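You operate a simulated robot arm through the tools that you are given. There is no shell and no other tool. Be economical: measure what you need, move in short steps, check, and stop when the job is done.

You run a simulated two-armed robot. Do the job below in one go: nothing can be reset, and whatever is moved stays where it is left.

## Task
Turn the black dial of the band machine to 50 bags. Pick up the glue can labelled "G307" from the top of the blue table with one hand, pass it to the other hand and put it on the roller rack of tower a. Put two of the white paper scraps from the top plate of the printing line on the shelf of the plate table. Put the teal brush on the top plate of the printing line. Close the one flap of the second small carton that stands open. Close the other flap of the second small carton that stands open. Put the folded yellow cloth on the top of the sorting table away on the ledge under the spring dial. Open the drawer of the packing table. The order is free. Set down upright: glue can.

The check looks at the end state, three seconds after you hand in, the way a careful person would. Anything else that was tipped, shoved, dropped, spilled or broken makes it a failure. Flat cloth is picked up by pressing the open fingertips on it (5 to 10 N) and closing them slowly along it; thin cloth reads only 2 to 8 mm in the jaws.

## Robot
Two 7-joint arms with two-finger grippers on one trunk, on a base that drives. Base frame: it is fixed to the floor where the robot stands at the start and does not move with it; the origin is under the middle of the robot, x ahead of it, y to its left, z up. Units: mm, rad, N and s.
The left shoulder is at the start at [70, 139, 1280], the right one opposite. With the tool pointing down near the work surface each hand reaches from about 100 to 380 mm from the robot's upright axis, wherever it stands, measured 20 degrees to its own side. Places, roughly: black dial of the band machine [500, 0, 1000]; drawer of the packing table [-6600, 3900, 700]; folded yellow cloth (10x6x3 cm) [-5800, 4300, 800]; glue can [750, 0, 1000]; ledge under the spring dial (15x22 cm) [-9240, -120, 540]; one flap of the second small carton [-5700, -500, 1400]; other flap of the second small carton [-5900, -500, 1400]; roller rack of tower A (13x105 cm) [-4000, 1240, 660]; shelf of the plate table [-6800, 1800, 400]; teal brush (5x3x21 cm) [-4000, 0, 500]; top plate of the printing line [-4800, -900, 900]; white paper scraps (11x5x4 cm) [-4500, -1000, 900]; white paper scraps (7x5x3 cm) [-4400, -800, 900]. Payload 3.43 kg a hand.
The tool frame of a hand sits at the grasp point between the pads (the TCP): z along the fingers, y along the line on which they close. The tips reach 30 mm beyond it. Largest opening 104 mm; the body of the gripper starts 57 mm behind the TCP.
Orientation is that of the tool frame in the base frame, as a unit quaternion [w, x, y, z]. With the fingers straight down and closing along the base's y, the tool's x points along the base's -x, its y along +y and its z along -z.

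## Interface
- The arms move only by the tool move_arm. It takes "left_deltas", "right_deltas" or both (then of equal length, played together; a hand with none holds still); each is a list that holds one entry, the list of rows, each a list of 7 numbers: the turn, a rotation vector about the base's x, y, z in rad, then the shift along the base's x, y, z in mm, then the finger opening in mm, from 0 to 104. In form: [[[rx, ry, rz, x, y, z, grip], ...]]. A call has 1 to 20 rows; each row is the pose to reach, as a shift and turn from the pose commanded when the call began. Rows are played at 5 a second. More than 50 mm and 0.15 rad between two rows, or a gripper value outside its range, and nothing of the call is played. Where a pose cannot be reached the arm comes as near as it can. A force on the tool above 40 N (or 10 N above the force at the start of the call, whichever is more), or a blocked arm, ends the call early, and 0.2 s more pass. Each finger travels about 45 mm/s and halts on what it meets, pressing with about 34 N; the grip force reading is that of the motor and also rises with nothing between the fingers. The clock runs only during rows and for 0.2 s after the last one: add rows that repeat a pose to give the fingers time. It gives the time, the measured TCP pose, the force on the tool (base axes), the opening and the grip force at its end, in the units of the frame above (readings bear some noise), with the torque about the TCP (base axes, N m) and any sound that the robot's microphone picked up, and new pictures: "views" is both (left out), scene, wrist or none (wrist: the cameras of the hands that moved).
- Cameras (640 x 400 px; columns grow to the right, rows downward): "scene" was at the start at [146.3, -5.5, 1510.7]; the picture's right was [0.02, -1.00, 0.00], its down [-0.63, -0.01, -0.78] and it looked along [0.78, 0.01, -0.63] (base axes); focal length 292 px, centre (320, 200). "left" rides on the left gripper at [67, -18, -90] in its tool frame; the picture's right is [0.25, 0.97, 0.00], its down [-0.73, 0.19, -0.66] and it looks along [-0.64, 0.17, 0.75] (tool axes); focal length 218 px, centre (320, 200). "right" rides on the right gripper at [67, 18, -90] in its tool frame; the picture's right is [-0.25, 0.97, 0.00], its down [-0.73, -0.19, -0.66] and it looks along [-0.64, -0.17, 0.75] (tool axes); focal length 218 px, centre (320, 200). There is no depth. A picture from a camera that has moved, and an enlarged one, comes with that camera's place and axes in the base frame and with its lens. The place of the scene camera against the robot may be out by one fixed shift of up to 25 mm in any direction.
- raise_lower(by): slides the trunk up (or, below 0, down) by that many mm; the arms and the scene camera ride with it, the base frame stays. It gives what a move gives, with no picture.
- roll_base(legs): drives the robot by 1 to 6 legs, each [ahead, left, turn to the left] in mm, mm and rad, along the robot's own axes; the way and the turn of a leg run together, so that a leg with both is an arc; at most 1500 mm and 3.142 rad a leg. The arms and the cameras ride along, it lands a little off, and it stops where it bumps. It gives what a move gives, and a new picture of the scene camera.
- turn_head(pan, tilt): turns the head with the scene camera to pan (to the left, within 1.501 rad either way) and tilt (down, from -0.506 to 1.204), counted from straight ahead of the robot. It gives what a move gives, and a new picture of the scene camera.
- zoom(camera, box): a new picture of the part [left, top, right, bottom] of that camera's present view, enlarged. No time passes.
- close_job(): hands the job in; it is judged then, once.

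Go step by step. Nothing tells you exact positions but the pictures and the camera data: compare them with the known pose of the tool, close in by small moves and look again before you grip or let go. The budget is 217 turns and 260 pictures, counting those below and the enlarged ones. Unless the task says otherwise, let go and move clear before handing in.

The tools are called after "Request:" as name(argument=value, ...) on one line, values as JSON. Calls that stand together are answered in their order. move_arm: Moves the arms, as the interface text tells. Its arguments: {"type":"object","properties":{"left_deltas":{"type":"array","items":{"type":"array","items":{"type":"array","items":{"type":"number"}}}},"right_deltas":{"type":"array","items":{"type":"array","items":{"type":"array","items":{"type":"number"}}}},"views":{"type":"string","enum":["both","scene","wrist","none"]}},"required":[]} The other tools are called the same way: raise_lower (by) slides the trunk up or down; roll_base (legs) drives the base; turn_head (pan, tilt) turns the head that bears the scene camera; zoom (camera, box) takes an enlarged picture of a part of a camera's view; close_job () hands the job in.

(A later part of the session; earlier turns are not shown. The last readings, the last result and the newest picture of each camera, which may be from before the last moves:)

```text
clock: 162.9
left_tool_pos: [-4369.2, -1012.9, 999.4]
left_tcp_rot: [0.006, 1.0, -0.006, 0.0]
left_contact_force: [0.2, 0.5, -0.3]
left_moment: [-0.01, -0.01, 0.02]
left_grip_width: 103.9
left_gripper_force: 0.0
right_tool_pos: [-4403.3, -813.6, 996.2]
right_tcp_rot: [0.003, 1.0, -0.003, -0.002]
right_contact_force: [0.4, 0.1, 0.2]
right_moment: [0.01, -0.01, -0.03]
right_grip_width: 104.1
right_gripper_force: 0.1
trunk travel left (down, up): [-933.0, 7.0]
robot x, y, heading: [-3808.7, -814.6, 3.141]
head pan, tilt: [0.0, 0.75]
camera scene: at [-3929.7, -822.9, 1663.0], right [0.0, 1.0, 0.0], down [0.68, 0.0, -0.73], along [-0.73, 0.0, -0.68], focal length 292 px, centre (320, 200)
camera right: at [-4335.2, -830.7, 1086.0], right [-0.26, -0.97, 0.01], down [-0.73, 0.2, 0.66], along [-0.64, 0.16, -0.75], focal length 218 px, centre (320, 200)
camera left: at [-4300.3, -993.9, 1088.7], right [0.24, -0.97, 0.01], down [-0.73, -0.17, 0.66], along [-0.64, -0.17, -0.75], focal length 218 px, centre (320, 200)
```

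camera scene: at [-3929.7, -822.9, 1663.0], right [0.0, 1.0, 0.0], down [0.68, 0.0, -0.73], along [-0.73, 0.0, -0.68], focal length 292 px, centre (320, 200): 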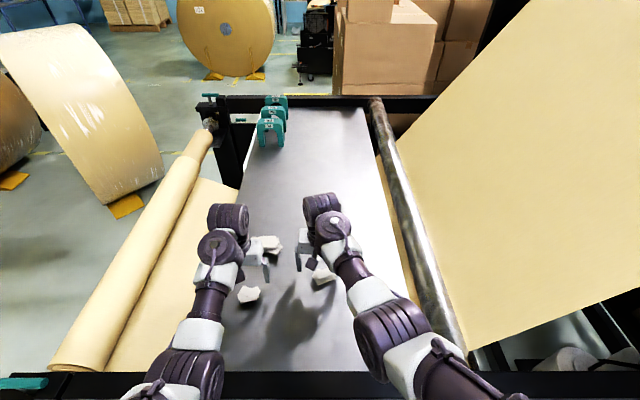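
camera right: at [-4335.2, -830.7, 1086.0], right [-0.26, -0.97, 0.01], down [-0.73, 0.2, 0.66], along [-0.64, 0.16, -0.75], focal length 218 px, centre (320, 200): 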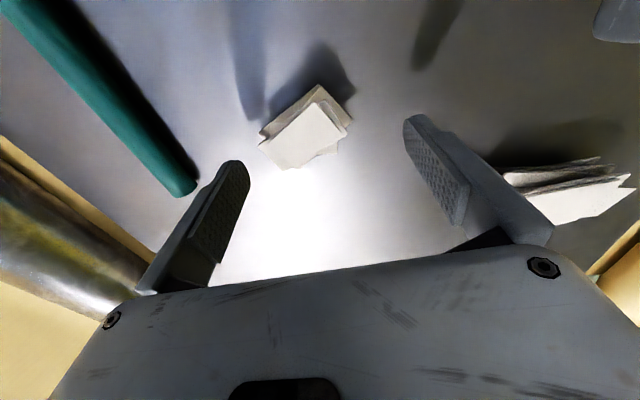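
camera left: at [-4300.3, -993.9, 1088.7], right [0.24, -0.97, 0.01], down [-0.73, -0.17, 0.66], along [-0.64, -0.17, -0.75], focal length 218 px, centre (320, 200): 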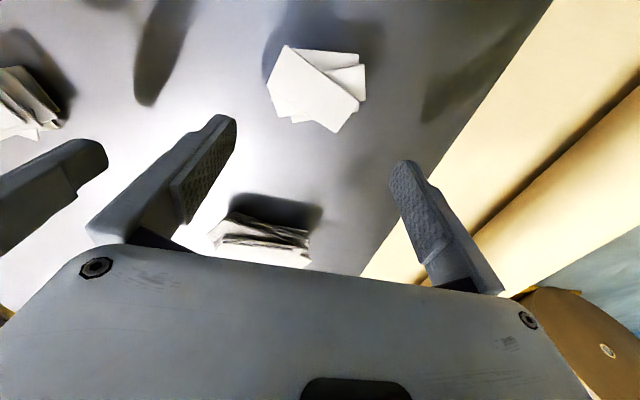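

Scraps located: right (−4398, −806), left (−4341, −1004). I centre both hands and lower to just above the plate.

Request:
move_arm(right_deltas=[[[0, 0, 0, 3, 5, -5, 104], [0, 0, 0, 5, 8, -15, 104], [0, 0, 0, 5, 8, -25, 104], [0, 0, 0, 5, 8, -35, 104], [0, 0, 0, 5, 8, -42, 104], [0, 0, 0, 5, 8, -48, 104]]], left_deltas=[[[0, 0, 0, 14, 5, -5, 104], [0, 0, 0, 28, 9, -15, 104], [0, 0, 0, 28, 9, -25, 104], [0, 0, 0, 28, 9, -37, 104], [0, 0, 0, 28, 9, -45, 104], [0, 0, 0, 28, 9, -51, 104]]], views="wrist")

```text
clock: 164.3
left_tool_pos: [-4338.9, -1002.6, 964.5]
left_tcp_rot: [0.004, 1.0, -0.004, -0.01]
left_contact_force: [10.0, 1.2, 26.2]
left_moment: [1.45, -0.64, -0.36]
left_grip_width: 98.7
left_gripper_force: 0.1
right_tool_pos: [-4397.6, -804.4, 963.8]
right_tcp_rot: [0.004, 1.0, -0.002, -0.013]
right_contact_force: [6.5, 4.1, 17.4]
right_moment: [1.14, -0.4, -0.25]
right_grip_width: 102.3
right_gripper_force: 0.0
trunk travel left (down, up): [-933.0, 7.0]
robot x, y, heading: [-3806.9, -817.3, 3.135]
head pan, tilt: [0.0, 0.75]
stopped in row 6 (right hand): the force on the tool passed its limit at 44 N (the readings are from after the stop); the commanded pose is now the measured one
camera right: at [-4326.9, -821.1, 1052.5], right [-0.26, -0.97, 0.01], down [-0.71, 0.2, 0.67], along [-0.65, 0.16, -0.74], focal length 218 px, centre (320, 200)
camera left: at [-4268.9, -983.3, 1051.9], right [0.24, -0.97, 0.0], down [-0.72, -0.18, 0.67], along [-0.65, -0.17, -0.74], focal length 218 px, centre (320, 200)
```

right: 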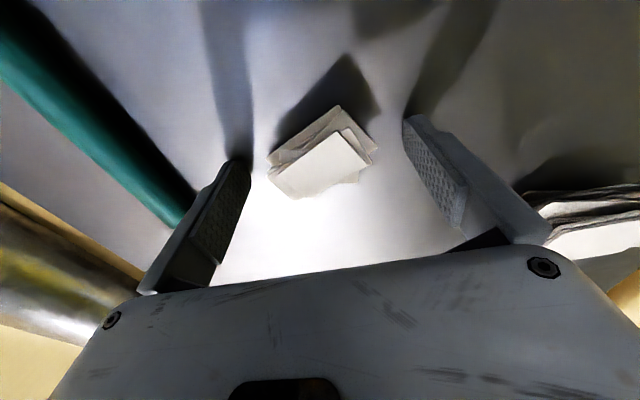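
left: 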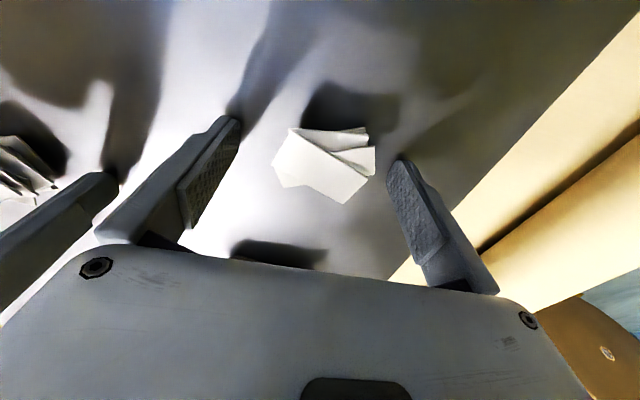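

The fingertips touch the plate already (plate is ≈ z 932). I lift 3 mm and close both hands on the scraps.

Request:
move_arm(right_deltas=[[[0, 0, 0, 0, 0, 3, 104], [0, 0, 0, 0, 0, 3, 90], [0, 0, 0, 0, 0, 3, 78], [0, 0, 0, 0, 0, 3, 68], [0, 0, 0, 0, 0, 3, 58], [0, 0, 0, 0, 0, 3, 48], [0, 0, 0, 0, 0, 3, 40], [0, 0, 0, 0, 0, 3, 40], [0, 0, 0, 0, 0, 3, 40]]], left_deltas=[[[0, 0, 0, 0, 0, 3, 104], [0, 0, 0, 0, 0, 3, 90], [0, 0, 0, 0, 0, 3, 78], [0, 0, 0, 0, 0, 3, 68], [0, 0, 0, 0, 0, 3, 58], [0, 0, 0, 0, 0, 3, 48], [0, 0, 0, 0, 0, 3, 40], [0, 0, 0, 0, 0, 3, 40], [0, 0, 0, 0, 0, 3, 40]]], views="wrist")

```text
clock: 166.3
left_tool_pos: [-4344.6, -1003.0, 960.6]
left_tcp_rot: [0.004, 1.0, -0.004, -0.005]
left_contact_force: [0.1, -0.2, -0.3]
left_moment: [0.01, -0.03, -0.01]
left_grip_width: 60.4
left_gripper_force: 33.4
right_tool_pos: [-4403.4, -805.7, 960.9]
right_tcp_rot: [0.004, 1.0, -0.002, -0.008]
right_contact_force: [0.2, -0.4, -0.1]
right_moment: [-0.01, 0.01, 0.02]
right_grip_width: 60.7
right_gripper_force: 34.2
trunk travel left (down, up): [-933.0, 7.0]
robot x, y, heading: [-3809.2, -819.9, 3.137]
head pan, tilt: [0.0, 0.75]
camera right: at [-4334.8, -821.7, 1049.9], right [-0.26, -0.97, 0.01], down [-0.72, 0.2, 0.67], along [-0.65, 0.16, -0.74], focal length 218 px, centre (320, 200)
camera left: at [-4276.1, -983.7, 1049.1], right [0.24, -0.97, 0.01], down [-0.72, -0.18, 0.67], along [-0.64, -0.17, -0.75], focal length 218 px, centre (320, 200)
```

right: 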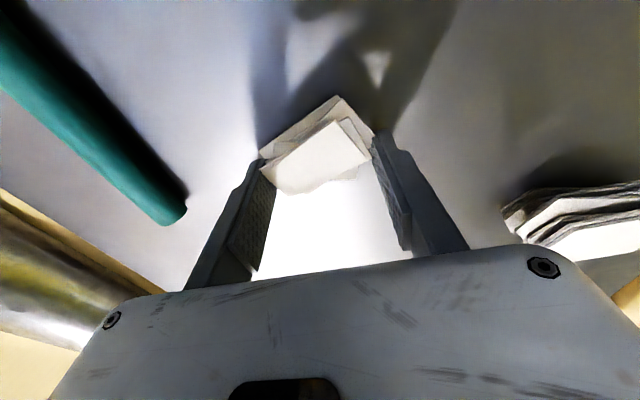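
left: 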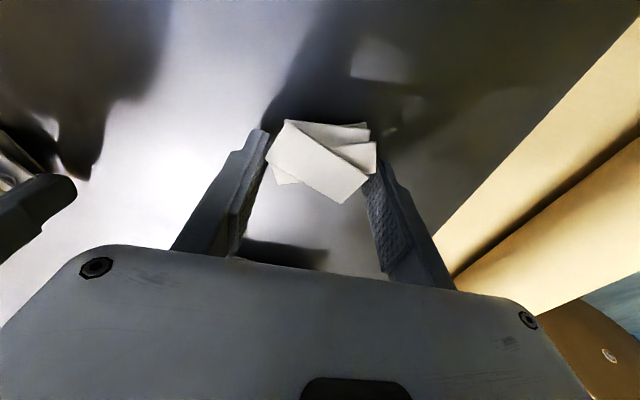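

Both hold at about 60 mm. Lift slowly.

Request:
move_arm(right_deltas=[[[0, 0, 0, 0, 0, 3, 36], [0, 0, 0, 0, 0, 8, 36], [0, 0, 0, 0, 0, 18, 36], [0, 0, 0, 0, 0, 30, 36], [0, 0, 0, 0, 0, 45, 36], [0, 0, 0, 0, 0, 60, 36], [0, 0, 0, 0, 0, 75, 36]]], left_deltas=[[[0, 0, 0, 0, 0, 3, 36], [0, 0, 0, 0, 0, 8, 36], [0, 0, 0, 0, 0, 18, 36], [0, 0, 0, 0, 0, 30, 36], [0, 0, 0, 0, 0, 45, 36], [0, 0, 0, 0, 0, 60, 36], [0, 0, 0, 0, 0, 75, 36]]], views="wrist")

```text
clock: 167.9
left_tool_pos: [-4346.3, -1003.1, 1035.7]
left_tcp_rot: [0.006, 1.0, -0.005, -0.005]
left_contact_force: [-1.0, 0.4, -0.4]
left_moment: [0.02, 0.03, -0.01]
left_grip_width: 60.3
left_gripper_force: 33.9
right_tool_pos: [-4402.2, -804.3, 1037.0]
right_tcp_rot: [0.005, 1.0, -0.002, -0.009]
right_contact_force: [-0.3, -0.6, -0.5]
right_moment: [0.01, 0.01, 0.0]
right_grip_width: 60.5
right_gripper_force: 34.0
trunk travel left (down, up): [-933.0, 7.0]
robot x, y, heading: [-3803.9, -818.8, 3.14]
head pan, tilt: [0.0, 0.75]
camera right: at [-4333.7, -820.6, 1124.6], right [-0.26, -0.97, 0.01], down [-0.72, 0.2, 0.67], along [-0.65, 0.16, -0.74], focal length 218 px, centre (320, 200)
camera left: at [-4276.2, -983.5, 1123.9], right [0.24, -0.97, 0.01], down [-0.72, -0.18, 0.67], along [-0.65, -0.17, -0.75], focal length 218 px, centre (320, 200)
```

right: 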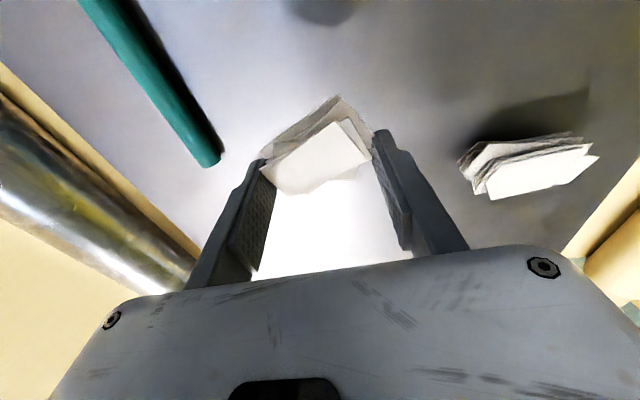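
left: 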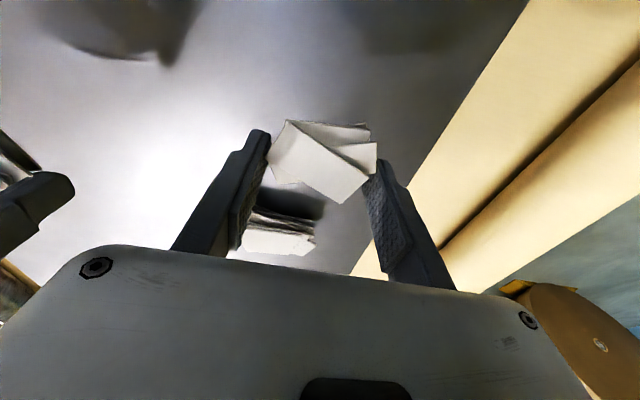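

Both scraps are held. Now I back off and travel via the gap to the aisle toward the plate table.

Request:
roll_base(legs=[[-760, 0, 0], [0, -1500, 0], [0, -1500, 0], [0, -300, 0]])

```text
clock: 187.9
left_tool_pos: [-3715.3, 2336.5, 1035.1]
left_tcp_rot: [0.005, 1.0, 0.022, -0.006]
left_contact_force: [0.1, 0.3, -0.6]
left_moment: [0.07, -0.02, 0.02]
left_grip_width: 60.1
left_gripper_force: 34.4
right_tool_pos: [-3782.7, 2529.9, 1036.6]
right_tcp_rot: [0.004, 1.0, 0.025, -0.008]
right_contact_force: [0.0, 0.8, -0.6]
right_moment: [0.01, 0.04, 0.0]
right_grip_width: 60.5
right_gripper_force: 34.0
trunk travel left (down, up): [-933.0, 7.0]
robot x, y, heading: [-3185.8, 2550.0, -3.089]
head pan, tilt: [0.0, 0.75]
camera scene: at [-3311.2, 2535.5, 1662.9], right [-0.05, 1.0, 0.0], down [0.68, 0.04, -0.73], along [-0.73, -0.04, -0.68], focal length 292 px, centre (320, 200)
```

scene: 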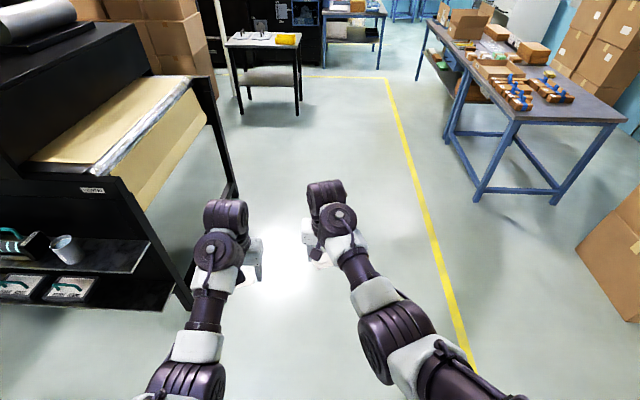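

Request:
zoom(camera="scene", box=[200, 0, 400, 130])

Request:
zoom(camera="scene", box=[400, 0, 640, 150])

```text
3.08 times, centred on (300, 65) of scene
camera zoom: at [-3311.2, 2535.5, 1662.9], right [-0.05, 1.0, 0.0], down [0.68, 0.04, -0.73], along [-0.73, -0.04, -0.68], focal length 898 px, centre (382, 615)
```

zoom: 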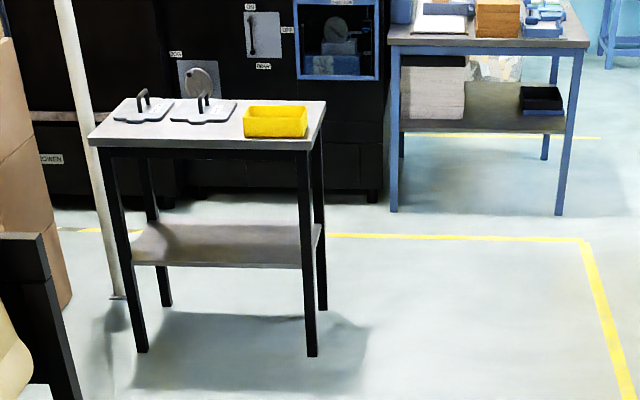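

```text
2.67 times, centred on (520, 75) of scene
camera zoom: at [-3311.2, 2535.5, 1662.9], right [-0.05, 1.0, 0.0], down [0.68, 0.04, -0.73], along [-0.73, -0.04, -0.68], focal length 779 px, centre (-213, 533)
```

zoom: 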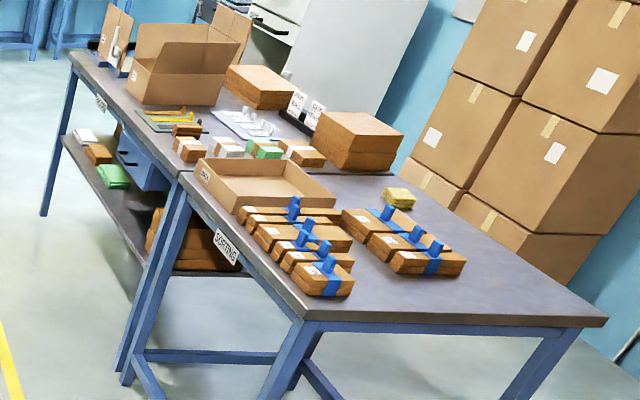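

The plate table stands at x ≈ −6600…−7020, y ≈ 1400–2080, with an open shelf under it. I drive down the aisle and line up in front.

Request:
roll_base(legs=[[0, 0, -0.052], [1400, 0, 0], [1300, 0, 0], [0, 780, 0]])

Request:
raise_lower(by=-338)

Request:
turn_head(pan=0.0, tilt=0.6)

```text
clock: 205.1
left_tool_pos: [-6333.6, 1435.6, 1034.2]
left_tcp_rot: [0.006, 1.0, 0.03, -0.005]
left_contact_force: [0.3, 0.2, 0.4]
left_moment: [0.01, 0.0, 0.03]
left_grip_width: 60.2
left_gripper_force: 33.8
right_tool_pos: [-6405.4, 1628.7, 1036.2]
right_tcp_rot: [0.005, 0.999, 0.033, -0.009]
right_contact_force: [-0.9, -0.3, -0.5]
right_moment: [-0.03, 0.0, 0.01]
right_grip_width: 60.4
right_gripper_force: 33.8
trunk travel left (down, up): [-933.0, 7.0]
robot x, y, heading: [-5809.0, 1653.4, -3.07]
head pan, tilt: [0.0, 0.75]
camera scene: at [-5933.8, 1642.6, 1662.9], right [-0.07, 1.0, 0.0], down [0.68, 0.05, -0.73], along [-0.73, -0.05, -0.68], focal length 292 px, centre (320, 200)
```

scene: 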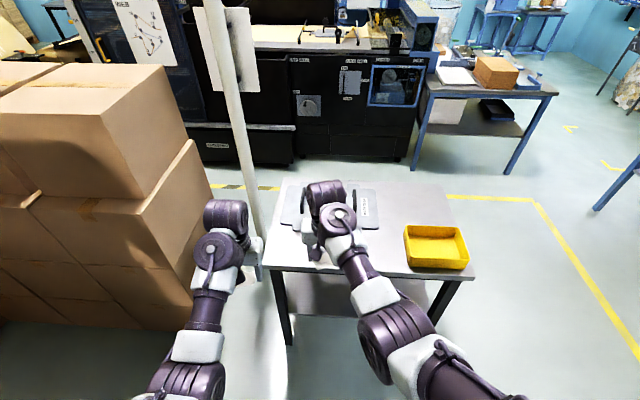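

```text
clock: 208.4
left_tool_pos: [-6334.3, 1434.2, 696.4]
left_tcp_rot: [0.006, 1.0, 0.031, -0.005]
left_contact_force: [-0.3, 0.3, -0.5]
left_moment: [0.01, -0.04, -0.04]
left_grip_width: 60.5
left_gripper_force: 34.2
right_tool_pos: [-6406.0, 1628.0, 697.8]
right_tcp_rot: [0.004, 0.999, 0.033, -0.008]
right_contact_force: [-0.5, -0.1, -1.2]
right_moment: [-0.06, 0.0, 0.02]
right_grip_width: 60.3
right_gripper_force: 33.9
trunk travel left (down, up): [-595.0, 345.0]
robot x, y, heading: [-5810.8, 1657.3, -3.071]
head pan, tilt: [0.0, 0.75]
```

```text
clock: 209.1
left_tool_pos: [-6334.6, 1434.7, 697.8]
left_tcp_rot: [0.006, 1.0, 0.03, -0.005]
left_contact_force: [-0.4, 0.3, -0.7]
left_moment: [0.02, 0.03, -0.01]
left_grip_width: 60.3
left_gripper_force: 33.5
right_tool_pos: [-6406.6, 1627.2, 698.9]
right_tcp_rot: [0.005, 0.999, 0.034, -0.009]
right_contact_force: [0.3, 0.4, -0.1]
right_moment: [0.02, -0.02, -0.01]
right_grip_width: 60.1
right_gripper_force: 34.1
trunk travel left (down, up): [-595.0, 345.0]
robot x, y, heading: [-5812.6, 1659.5, -3.075]
head pan, tilt: [0.0, 0.6]
camera scene: at [-5939.2, 1641.1, 1337.8], right [-0.07, 1.0, 0.0], down [0.56, 0.04, -0.82], along [-0.82, -0.06, -0.57], focal length 292 px, centre (320, 200)
```

scene: 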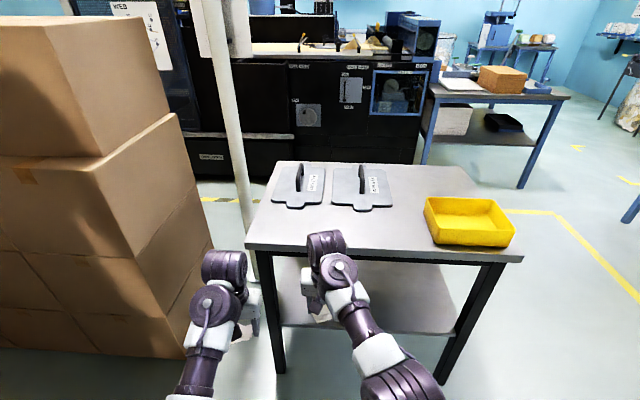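

Table front edge is near x −6480, shelf front ≈ −6520. I square up, shift right, and pitch both hands to reach under the table top.

Request:
roll_base(legs=[[-120, 0, 0], [0, -210, -0.067]])

Request:
move_arm(right_deltas=[[[0, 0.05, 0, 10, 0, -20, 36], [0, 0.12, 0, 22, 0, -42, 36], [0, 0.19, 0, 34, 0, -65, 36], [0, 0.26, 0, 46, 0, -88, 36], [0, 0.34, 0, 58, 0, -111, 36], [0, 0.42, 0, 70, 0, -134, 36], [0, 0.5, 0, 82, 0, -157, 36], [0, 0.58, 0, 94, 0, -180, 36], [0, 0.66, 0, 104, 0, -200, 36], [0, 0.7, 0, 108, 0, -208, 36], [0, 0.7, 0, 108, 0, -208, 36]]], left_deltas=[[[0, 0.05, 0, 4, 0, -20, 36], [0, 0.12, 0, 8, 0, -42, 36], [0, 0.19, 0, 13, 0, -65, 36], [0, 0.26, 0, 18, 0, -88, 36], [0, 0.34, 0, 23, 0, -111, 36], [0, 0.42, 0, 28, 0, -134, 36], [0, 0.5, 0, 33, 0, -157, 36], [0, 0.58, 0, 38, 0, -180, 36], [0, 0.66, 0, 43, 0, -200, 36], [0, 0.7, 0, 46, 0, -208, 36], [0, 0.7, 0, 46, 0, -208, 36]]], views="both")

```text
clock: 211.6
left_tool_pos: [-6232.4, 1693.1, 696.2]
left_tcp_rot: [0.005, 1.0, -0.005, -0.005]
left_contact_force: [0.1, 0.8, 0.4]
left_moment: [0.0, 0.0, 0.02]
left_grip_width: 60.4
left_gripper_force: 33.6
right_tool_pos: [-6289.7, 1891.8, 697.6]
right_tcp_rot: [0.004, 1.0, -0.002, -0.008]
right_contact_force: [0.1, 0.3, 0.4]
right_moment: [-0.03, 0.01, 0.02]
right_grip_width: 60.2
right_gripper_force: 34.0
trunk travel left (down, up): [-595.0, 345.0]
robot x, y, heading: [-5691.2, 1876.4, 3.138]
head pan, tilt: [0.0, 0.6]
camera scene: at [-5823.2, 1872.1, 1337.8], right [0.0, 1.0, 0.0], down [0.57, 0.0, -0.82], along [-0.82, 0.0, -0.57], focal length 292 px, centre (320, 200)
```

scene: 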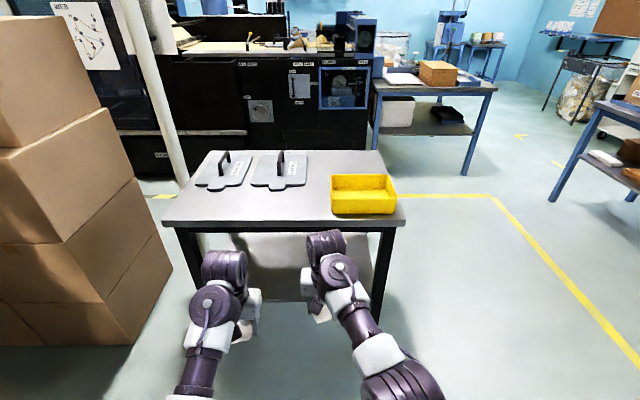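

```text
clock: 214.0
left_tool_pos: [-6186.0, 1693.7, 489.3]
left_tcp_rot: [0.006, 0.937, -0.004, -0.349]
left_contact_force: [0.4, 0.2, 0.0]
left_moment: [-0.02, -0.01, -0.03]
left_grip_width: 60.4
left_gripper_force: 34.7
right_tool_pos: [-6181.0, 1889.7, 488.2]
right_tcp_rot: [0.005, 0.936, -0.001, -0.351]
right_contact_force: [0.1, 0.4, -0.3]
right_moment: [-0.03, 0.05, 0.02]
right_grip_width: 60.3
right_gripper_force: 34.0
trunk travel left (down, up): [-595.0, 345.0]
robot x, y, heading: [-5695.9, 1878.4, 3.132]
head pan, tilt: [0.0, 0.6]
camera scene: at [-5823.0, 1871.2, 1337.8], right [0.0, 1.0, 0.0], down [0.57, 0.0, -0.82], along [-0.82, 0.0, -0.57], focal length 292 px, centre (320, 200)
camera right: at [-6071.5, 1873.4, 512.0], right [-0.19, -0.97, 0.18], down [-0.12, 0.2, 0.97], along [-0.97, 0.16, -0.15], focal length 218 px, centre (320, 200)
camera left: at [-6075.7, 1712.1, 513.4], right [0.19, -0.97, -0.15], down [-0.12, -0.18, 0.98], along [-0.97, -0.17, -0.15], focal length 218 px, centre (320, 200)
```

scene: 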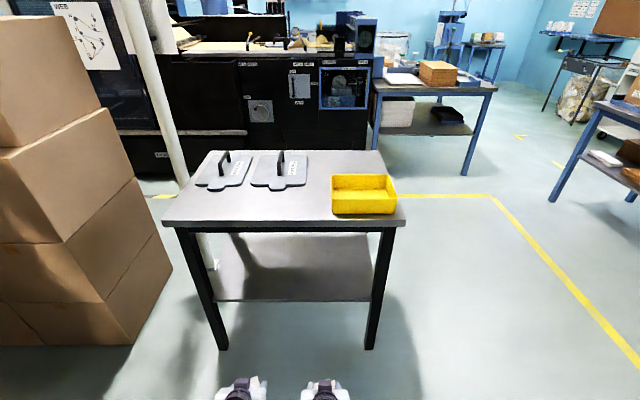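
right: 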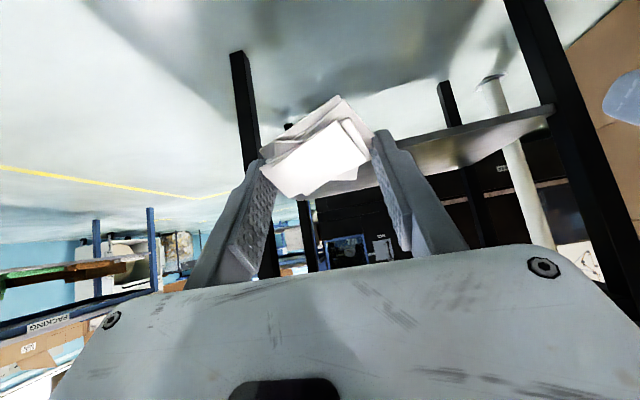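
left: 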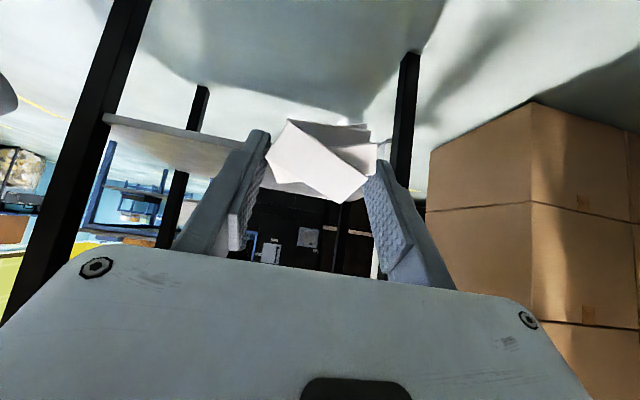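

Shelf top ≈ z 368. I lower the hands a bit and roll in under the top.

Request:
move_arm(right_deltas=[[[0, 0, 0, 0, 0, -15, 36], [0, 0, 0, 0, 0, -35, 36], [0, 0, 0, 0, 0, -48, 36]]], left_deltas=[[[0, 0, 0, 0, 0, -15, 36], [0, 0, 0, 0, 0, -35, 36], [0, 0, 0, 0, 0, -48, 36]]], views="none")

Request:
roll_base(legs=[[420, 0, 0.006]])

Request:
zoom(camera="right", box=[0, 0, 640, 400])

Request:
zoom(camera="left", box=[0, 0, 640, 400])

```text
clock: 214.8
left_tool_pos: [-6186.2, 1693.6, 441.6]
left_tcp_rot: [0.007, 0.937, -0.003, -0.348]
left_contact_force: [-0.7, -0.3, -0.6]
left_moment: [0.0, 0.01, 0.01]
left_grip_width: 60.5
left_gripper_force: 34.1
right_tool_pos: [-6179.9, 1890.3, 442.1]
right_tcp_rot: [0.006, 0.936, -0.001, -0.351]
right_contact_force: [-0.1, -0.1, -0.3]
right_moment: [0.02, 0.0, -0.02]
right_grip_width: 60.2
right_gripper_force: 34.3
trunk travel left (down, up): [-595.0, 345.0]
robot x, y, heading: [-5695.7, 1877.2, 3.136]
head pan, tilt: [0.0, 0.6]
```

```text
clock: 217.4
left_tool_pos: [-6613.6, 1680.2, 442.9]
left_tcp_rot: [0.01, 0.938, 0.005, -0.347]
left_contact_force: [0.0, 0.6, -0.3]
left_moment: [0.0, -0.03, -0.01]
left_grip_width: 60.6
left_gripper_force: 34.0
right_tool_pos: [-6609.9, 1879.1, 442.5]
right_tcp_rot: [0.009, 0.936, 0.007, -0.351]
right_contact_force: [-0.2, 0.3, 0.5]
right_moment: [0.01, -0.03, 0.01]
right_grip_width: 60.2
right_gripper_force: 34.3
trunk travel left (down, up): [-595.0, 345.0]
robot x, y, heading: [-6123.6, 1873.8, -3.129]
head pan, tilt: [0.0, 0.6]
camera scene: at [-6253.9, 1866.4, 1337.7], right [-0.01, 1.0, 0.0], down [0.57, 0.01, -0.82], along [-0.82, -0.01, -0.57], focal length 292 px, centre (320, 200)
```

scene: 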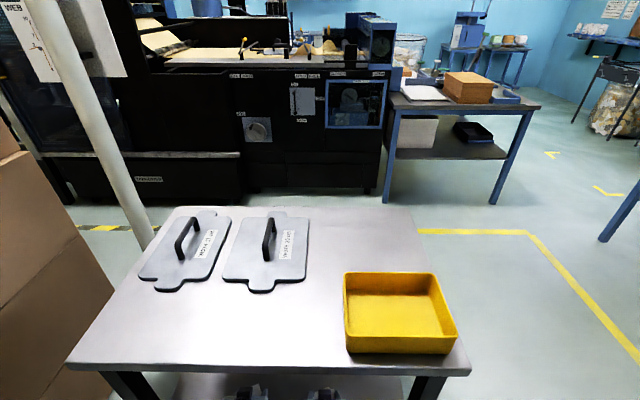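

```text
1.00 times, centred on (320, 200) of right (not enlarged: the box is as wide or as high as the picture)
camera zoom: at [-6500.6, 1864.2, 465.3], right [-0.17, -0.97, 0.18], down [-0.12, 0.2, 0.97], along [-0.98, 0.14, -0.15], focal length 218 px, centre (320, 200)
```

zoom: 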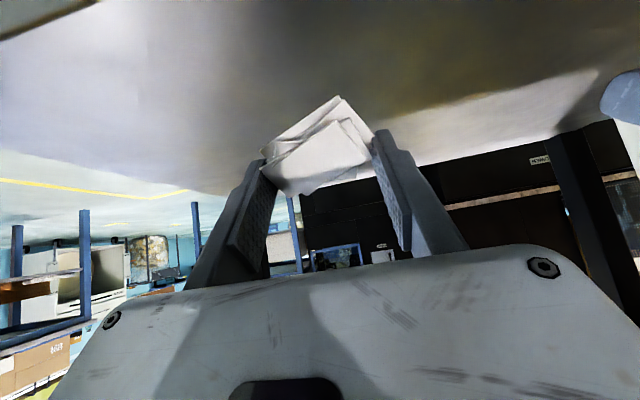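

```text
1.00 times, centred on (320, 200) of left (not enlarged: the box is as wide or as high as the picture)
camera zoom: at [-6504.1, 1701.5, 465.3], right [0.21, -0.97, -0.15], down [-0.12, -0.18, 0.98], along [-0.97, -0.19, -0.16], focal length 218 px, centre (320, 200)
```

zoom: 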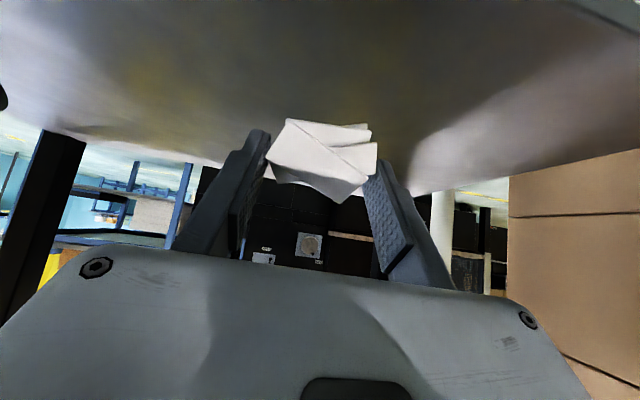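

Shelf front edge is ≈ −6555. I extend 70 mm deeper and lower the scraps to the shelf.

Request:
move_arm(right_deltas=[[[0, 0, 0, -15, 0, 0, 36], [0, 0, 0, -35, 0, 0, 36], [0, 0, 0, -55, 0, 0, 36], [0, 0, 0, -70, 0, -8, 36], [0, 0, 0, -70, 0, -18, 36], [0, 0, 0, -70, 0, -26, 36], [0, 0, 0, -70, 0, -30, 36]]], left_deltas=[[[0, 0, 0, -15, 0, 0, 36], [0, 0, 0, -35, 0, 0, 36], [0, 0, 0, -55, 0, 0, 36], [0, 0, 0, -70, 0, -8, 36], [0, 0, 0, -70, 0, -18, 36], [0, 0, 0, -70, 0, -26, 36], [0, 0, 0, -70, 0, -30, 36]]], views="wrist")

```text
clock: 219.2
left_tool_pos: [-6683.1, 1680.4, 413.3]
left_tcp_rot: [0.01, 0.938, 0.005, -0.348]
left_contact_force: [0.5, -0.4, -0.4]
left_moment: [0.0, 0.03, 0.0]
left_grip_width: 60.5
left_gripper_force: 34.5
right_tool_pos: [-6681.8, 1937.5, 424.8]
right_tcp_rot: [-0.028, 0.935, 0.003, -0.353]
right_contact_force: [-0.2, -0.5, -0.7]
right_moment: [-0.03, -0.02, 0.01]
right_grip_width: 60.3
right_gripper_force: 33.9
right hand out of reach, approached as far as the arm can: row 4, 5, 6, 7
trunk travel left (down, up): [-595.0, 345.0]
robot x, y, heading: [-6125.0, 1873.0, -3.129]
head pan, tilt: [0.0, 0.6]
stopped in row 7 (right hand): the arm was blocked; the commanded pose is now the measured one
camera right: at [-6572.4, 1918.3, 445.9], right [-0.2, -0.97, 0.11], down [-0.11, 0.14, 0.98], along [-0.97, 0.19, -0.14], focal length 218 px, centre (320, 200)
camera left: at [-6573.9, 1701.3, 436.4], right [0.21, -0.97, -0.15], down [-0.12, -0.18, 0.98], along [-0.97, -0.19, -0.15], focal length 218 px, centre (320, 200)
```

right: 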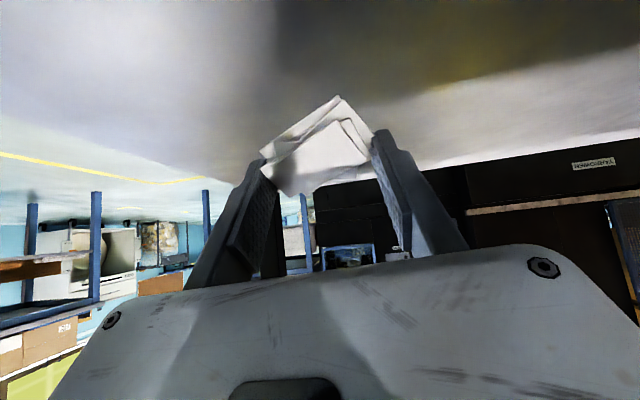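
left: 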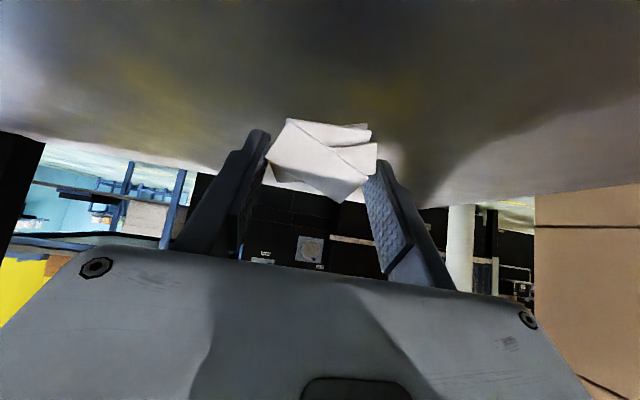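

Request:
move_arm(left_deltas=[[[0, 0, 0, 0, 0, -4, 36], [0, 0, 0, 0, 0, -8, 36], [0, 0, 0, 0, 0, -11, 36], [0, 0, 0, 0, 0, -14, 36], [0, 0, 0, 0, 0, -17, 36], [0, 0, 0, 0, 0, -20, 36]]], right_deltas=[[[0, 0, 0, 8, -6, 0, 36], [0, 0, 0, 16, -12, -6, 36], [0, 0, 0, 24, -18, -12, 36], [0, 0, 0, 30, -20, -16, 36], [0, 0, 0, 30, -20, -20, 36], [0, 0, 0, 30, -20, -23, 36]]], views="none")

```text
clock: 220.8
left_tool_pos: [-6683.1, 1680.5, 403.9]
left_tcp_rot: [0.01, 0.935, 0.006, -0.355]
left_contact_force: [9.9, 0.3, 20.4]
left_moment: [0.45, -0.4, -0.15]
left_grip_width: 60.2
left_gripper_force: 34.0
left hand out of reach, approached as far as the arm can: row 5, 6
right_tool_pos: [-6663.0, 1972.8, 405.8]
right_tcp_rot: [-0.054, 0.932, 0.005, -0.359]
right_contact_force: [1.3, -1.9, 11.4]
right_moment: [-0.42, -0.09, 0.08]
right_grip_width: 60.3
right_gripper_force: 34.3
right hand out of reach, approached as far as the arm can: row 3, 4, 5, 6
trunk travel left (down, up): [-595.0, 345.0]
robot x, y, heading: [-6123.3, 1876.3, -3.129]
head pan, tilt: [0.0, 0.6]
stopped in row 6 (right hand): the arm was blocked; the commanded pose is now the measured one
```

Both are touching the shelf. Relieve, open gently and withdraw along the fingers.

Request:
move_arm(left_deltas=[[[0, 0, 0, 0, 0, 2, 36], [0, 0, 0, 0, 0, 2, 55], [0, 0, 0, 0, 0, 2, 64], [0, 0, 0, 0, 0, 2, 72], [0, 0, 0, 0, 0, 2, 84], [0, 0, 0, 0, 0, 2, 96], [0, 0, 0, 10, 0, 12, 100], [0, 0, 0, 30, 0, 32, 100], [0, 0, 0, 50, 0, 52, 100]]], right_deltas=[[[0, 0, 0, 0, 0, 1, 36], [0, 0, 0, 0, 0, 1, 55], [0, 0, 0, 0, 0, 1, 64], [0, 0, 0, 0, 0, 1, 72], [0, 0, 0, 0, 0, 1, 84], [0, 0, 0, 0, 0, 1, 96], [0, 0, 0, 10, 0, 12, 100], [0, 0, 0, 30, 0, 32, 100], [0, 0, 0, 50, 0, 52, 100]]], views="wrist")

```text
clock: 222.9
left_tool_pos: [-6632.3, 1679.8, 452.4]
left_tcp_rot: [0.01, 0.936, 0.007, -0.351]
left_contact_force: [-0.5, -0.1, -0.4]
left_moment: [0.02, 0.0, 0.04]
left_grip_width: 100.1
left_gripper_force: 0.1
right_tool_pos: [-6635.5, 2030.9, 459.7]
right_tcp_rot: [-0.094, 0.923, 0.024, -0.372]
right_contact_force: [-18.7, 1.0, -11.0]
right_moment: [-0.68, -0.28, 1.12]
right_grip_width: 103.5
right_gripper_force: 2.9
trunk travel left (down, up): [-595.0, 345.0]
robot x, y, heading: [-6124.6, 1876.2, -3.126]
head pan, tilt: [0.0, 0.6]
stopped in row 9 (right hand): the force on the tool passed its limit at 70 N (the readings are from after the stop); the commanded pose is now the measured one
camera right: at [-6525.4, 2007.5, 474.2], right [-0.21, -0.98, -0.01], down [-0.07, 0.0, 1.0], along [-0.98, 0.21, -0.07], focal length 218 px, centre (320, 200)
camera left: at [-6523.4, 1700.0, 474.8], right [0.21, -0.97, -0.15], down [-0.11, -0.18, 0.98], along [-0.97, -0.19, -0.15], focal length 218 px, centre (320, 200)
```

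right: 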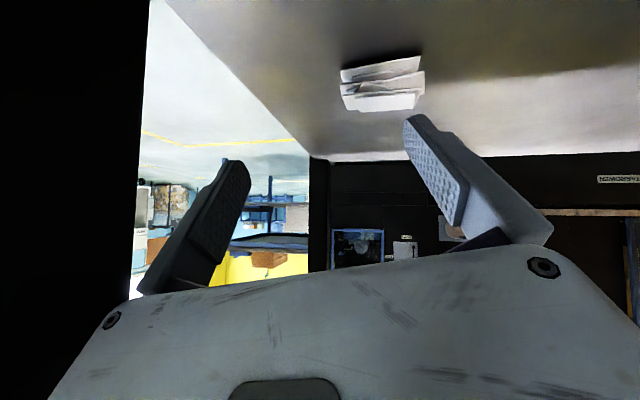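
left: 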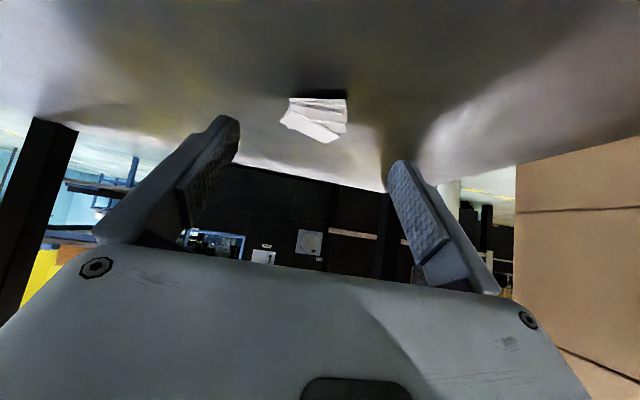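

Both scraps rest on the shelf. The right hand drifted outward and touched the table leg; I ease it back inward.

Request:
move_arm(right_deltas=[[[0, 0, 0, -8, -4, 0, 100], [0, 0, 0, -12, -20, 0, 95], [0, 0, 0, -12, -45, 5, 90], [0, 0, 0, -12, -75, 5, 90], [0, 0, 0, -5, -105, 5, 90]]], views="both")

```text
clock: 224.1
left_tool_pos: [-6633.2, 1678.3, 452.5]
left_tcp_rot: [0.009, 0.936, 0.006, -0.351]
left_contact_force: [0.2, 0.6, -0.3]
left_moment: [0.01, 0.01, 0.03]
left_grip_width: 99.9
left_gripper_force: 0.0
right_tool_pos: [-6632.3, 2043.5, 441.0]
right_tcp_rot: [-0.173, 0.916, 0.046, -0.36]
right_contact_force: [-0.2, -5.5, -0.7]
right_moment: [0.19, 0.01, -0.22]
right_grip_width: 86.8
right_gripper_force: 0.1
trunk travel left (down, up): [-595.0, 345.0]
robot x, y, heading: [-6126.3, 1875.2, -3.125]
head pan, tilt: [0.0, 0.6]
stopped in row 5 (right hand): the arm was blocked; the commanded pose is now the measured one
camera scene: at [-6253.9, 1865.8, 1337.8], right [-0.02, 1.0, 0.0], down [0.57, 0.01, -0.82], along [-0.82, -0.01, -0.57], focal length 292 px, centre (320, 200)
camera right: at [-6522.3, 2016.5, 452.3], right [-0.23, -0.96, -0.18], down [-0.09, -0.16, 0.98], along [-0.97, 0.24, -0.05], focal length 218 px, centre (320, 200)
```

scene: 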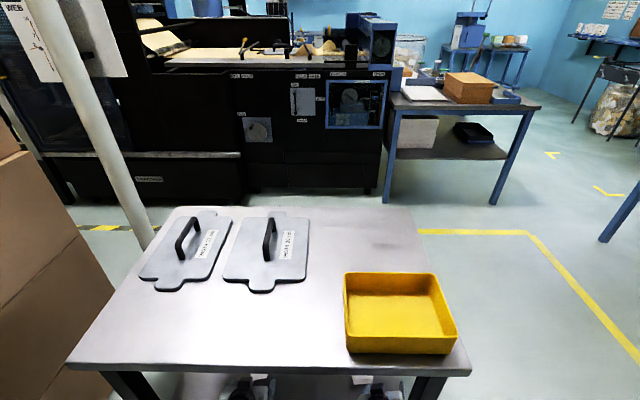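
right: 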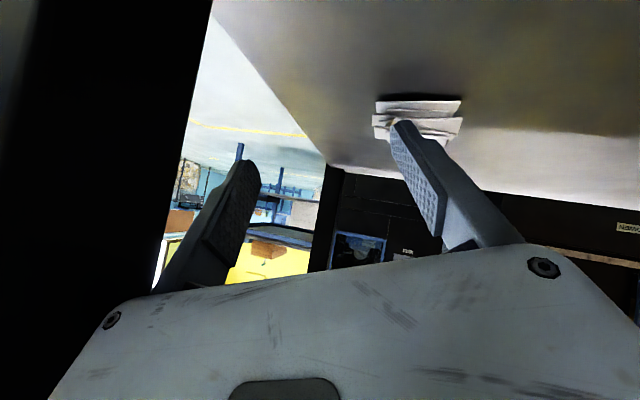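

The table has not moved. I raise slightly with the trunk, strafe left to centre the hands between the legs, then back out.

Request:
raise_lower(by=25)

Request:
roll_base(legs=[[0, 85, 0]])

Request:
zoom(camera="right", box=[0, 0, 640, 400])

Request:
zoom(camera="left", box=[0, 0, 640, 400])

```text
clock: 224.8
left_tool_pos: [-6633.6, 1678.5, 477.7]
left_tcp_rot: [0.009, 0.936, 0.006, -0.351]
left_contact_force: [-0.2, 0.3, -0.2]
left_moment: [-0.01, -0.02, 0.04]
left_grip_width: 100.0
left_gripper_force: 0.0
right_tool_pos: [-6631.7, 2044.4, 467.4]
right_tcp_rot: [-0.174, 0.915, 0.045, -0.361]
right_contact_force: [-1.6, -7.1, 3.7]
right_moment: [0.43, -0.24, -0.2]
right_grip_width: 86.5
right_gripper_force: 0.1
trunk travel left (down, up): [-620.0, 320.0]
robot x, y, heading: [-6126.7, 1874.5, -3.127]
head pan, tilt: [0.0, 0.6]
```

```text
clock: 225.9
left_tool_pos: [-6631.7, 1592.3, 476.6]
left_tcp_rot: [0.009, 0.936, 0.006, -0.351]
left_contact_force: [-0.3, -0.5, 0.0]
left_moment: [0.02, -0.02, -0.01]
left_grip_width: 99.9
left_gripper_force: 0.1
right_tool_pos: [-6629.2, 1957.8, 464.0]
right_tcp_rot: [-0.174, 0.916, 0.044, -0.36]
right_contact_force: [0.3, -0.5, 0.1]
right_moment: [-0.02, 0.03, -0.02]
right_grip_width: 90.3
right_gripper_force: 0.1
trunk travel left (down, up): [-620.0, 320.0]
robot x, y, heading: [-6121.9, 1787.8, -3.129]
head pan, tilt: [0.0, 0.6]
camera scene: at [-6252.4, 1778.0, 1362.8], right [-0.01, 1.0, 0.0], down [0.56, 0.01, -0.82], along [-0.82, -0.01, -0.57], focal length 292 px, centre (320, 200)
```

scene: 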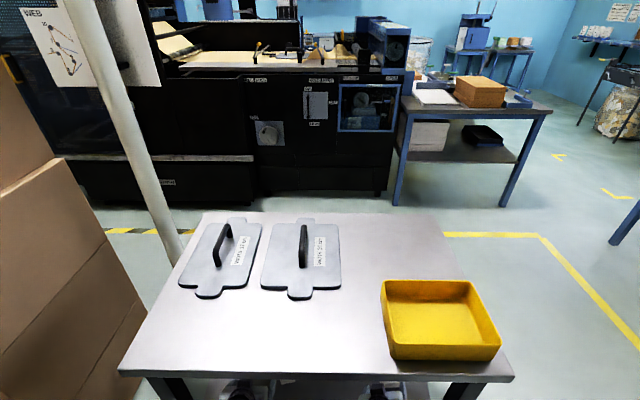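

```text
1.00 times, centred on (320, 200) of right (not enlarged: the box is as wide or as high as the picture)
camera zoom: at [-6520.4, 1929.5, 477.4], right [-0.23, -0.96, -0.18], down [-0.09, -0.16, 0.98], along [-0.97, 0.24, -0.05], focal length 218 px, centre (320, 200)
```

zoom: 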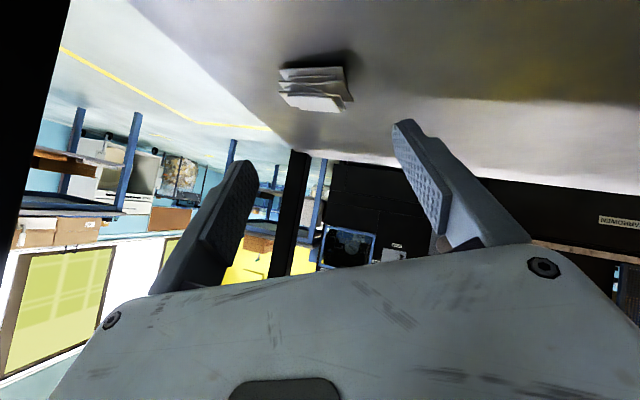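

```text
1.00 times, centred on (320, 200) of left (not enlarged: the box is as wide or as high as the picture)
camera zoom: at [-6522.0, 1612.8, 499.6], right [0.21, -0.97, -0.15], down [-0.11, -0.18, 0.98], along [-0.97, -0.18, -0.15], focal length 218 px, centre (320, 200)
```

zoom: 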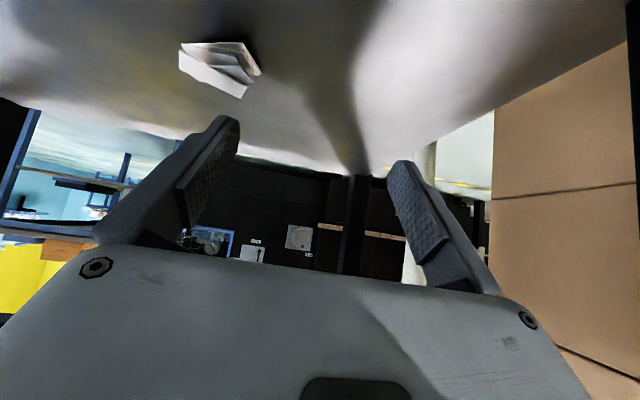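

Scraps sit well inside the shelf. I back straight out.

Request:
roll_base(legs=[[-600, 0, 0]])

```text
clock: 229.3
left_tool_pos: [-6031.7, 1599.8, 477.1]
left_tcp_rot: [0.01, 0.936, 0.009, -0.351]
left_contact_force: [-0.3, 0.0, 0.0]
left_moment: [0.02, 0.05, -0.02]
left_grip_width: 100.0
left_gripper_force: 0.0
right_tool_pos: [-6030.9, 1965.0, 465.9]
right_tcp_rot: [-0.173, 0.915, 0.047, -0.361]
right_contact_force: [0.2, 0.4, 0.1]
right_moment: [0.0, -0.01, 0.0]
right_grip_width: 90.2
right_gripper_force: 0.0
trunk travel left (down, up): [-620.0, 320.0]
robot x, y, heading: [-5526.7, 1797.9, -3.121]
head pan, tilt: [0.0, 0.6]
camera scene: at [-5652.4, 1789.4, 1362.9], right [-0.02, 1.0, 0.0], down [0.56, 0.01, -0.83], along [-0.83, -0.02, -0.56], focal length 292 px, centre (320, 200)
```

scene: 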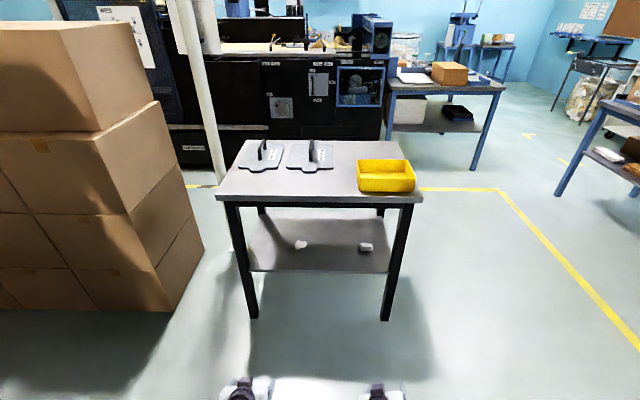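

Both scraps are on the shelf. Now I raise the trunk and return both hands to the pointing-down pose for the sorting and packing tables.

Request:
raise_lower(by=275)

Request:
move_arm(left_deltas=[[[0.003, -0.1, 0, 0, 0, 30, 100], [0.006, -0.2, -0.003, 0, 0, 60, 100], [0.009, -0.3, -0.006, 0, 0, 90, 100], [0.012, -0.4, -0.01, 0, 0, 120, 100], [0.015, -0.5, -0.012, 0, 0, 150, 100], [0.018, -0.6, -0.015, 0, 0, 180, 100], [0.02, -0.718, -0.018, 0, 0, 208, 100]]], right_deltas=[[[-0.05, -0.106, -0.014, 0, 5, 30, 100], [-0.1, -0.212, -0.028, 0, 5, 60, 100], [-0.15, -0.318, -0.042, 0, 5, 90, 100], [-0.2, -0.424, -0.056, 0, 5, 120, 100], [-0.255, -0.53, -0.07, 0, 5, 150, 100], [-0.306, -0.636, -0.084, 0, 5, 185, 100], [-0.357, -0.744, -0.097, 0, 5, 219, 100]]], views="none")

Request:
turn_head(pan=-1.4, tilt=0.45)

```text
clock: 232.1
left_tool_pos: [-6032.1, 1599.3, 752.7]
left_tcp_rot: [0.011, 0.936, 0.01, -0.351]
left_contact_force: [0.4, 0.4, 0.4]
left_moment: [0.01, 0.02, 0.01]
left_grip_width: 100.2
left_gripper_force: 0.0
right_tool_pos: [-6032.0, 1966.4, 740.6]
right_tcp_rot: [-0.173, 0.916, 0.047, -0.36]
right_contact_force: [-0.3, -0.2, 1.0]
right_moment: [0.01, -0.04, -0.03]
right_grip_width: 89.9
right_gripper_force: 0.0
trunk travel left (down, up): [-895.0, 45.0]
robot x, y, heading: [-5521.8, 1797.6, -3.121]
head pan, tilt: [0.0, 0.6]
```

```text
clock: 233.7
left_tool_pos: [-6028.0, 1598.1, 957.9]
left_tcp_rot: [0.001, 1.0, 0.0, 0.002]
left_contact_force: [0.3, -0.3, -0.3]
left_moment: [0.02, -0.01, -0.01]
left_grip_width: 100.2
left_gripper_force: 0.1
right_tool_pos: [-6032.1, 1969.2, 959.4]
right_tcp_rot: [0.001, 1.0, 0.0, 0.003]
right_contact_force: [0.6, 0.3, -0.2]
right_moment: [0.02, -0.03, 0.02]
right_grip_width: 99.7
right_gripper_force: 0.1
trunk travel left (down, up): [-895.0, 45.0]
robot x, y, heading: [-5528.2, 1799.5, -3.115]
head pan, tilt: [0.0, 0.6]
```

```text
clock: 235.2
left_tool_pos: [-6029.0, 1597.6, 957.1]
left_tcp_rot: [0.001, 1.0, 0.0, 0.0]
left_contact_force: [0.1, -0.2, 0.1]
left_moment: [-0.03, 0.01, 0.03]
left_grip_width: 100.0
left_gripper_force: 0.1
right_tool_pos: [-6031.2, 1969.0, 959.6]
right_tcp_rot: [0.001, 1.0, 0.0, 0.001]
right_contact_force: [0.0, -0.1, 0.3]
right_moment: [0.01, 0.0, -0.04]
right_grip_width: 100.1
right_gripper_force: 0.1
trunk travel left (down, up): [-895.0, 45.0]
robot x, y, heading: [-5525.6, 1796.6, -3.119]
head pan, tilt: [-1.4, 0.45]
camera scene: at [-5582.5, 1881.7, 1651.4], right [0.98, 0.19, 0.0], down [0.08, -0.43, -0.9], along [-0.17, 0.88, -0.44], focal length 292 px, centre (320, 200)
```

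scene: 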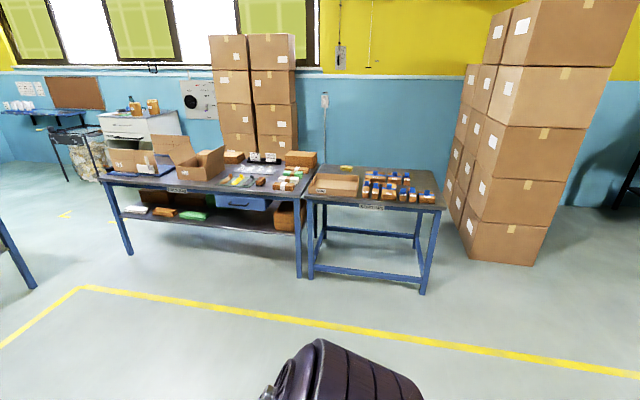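

Request:
zoom(camera="scene", box=[180, 130, 460, 290])

```text
2.29 times, centred on (320, 210) of scene
camera zoom: at [-5582.5, 1881.7, 1651.4], right [0.98, 0.19, 0.0], down [0.08, -0.43, -0.9], along [-0.17, 0.88, -0.44], focal length 667 px, centre (320, 177)
```

zoom: 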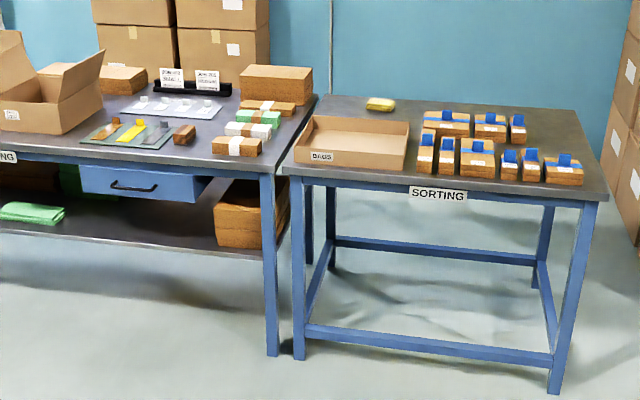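

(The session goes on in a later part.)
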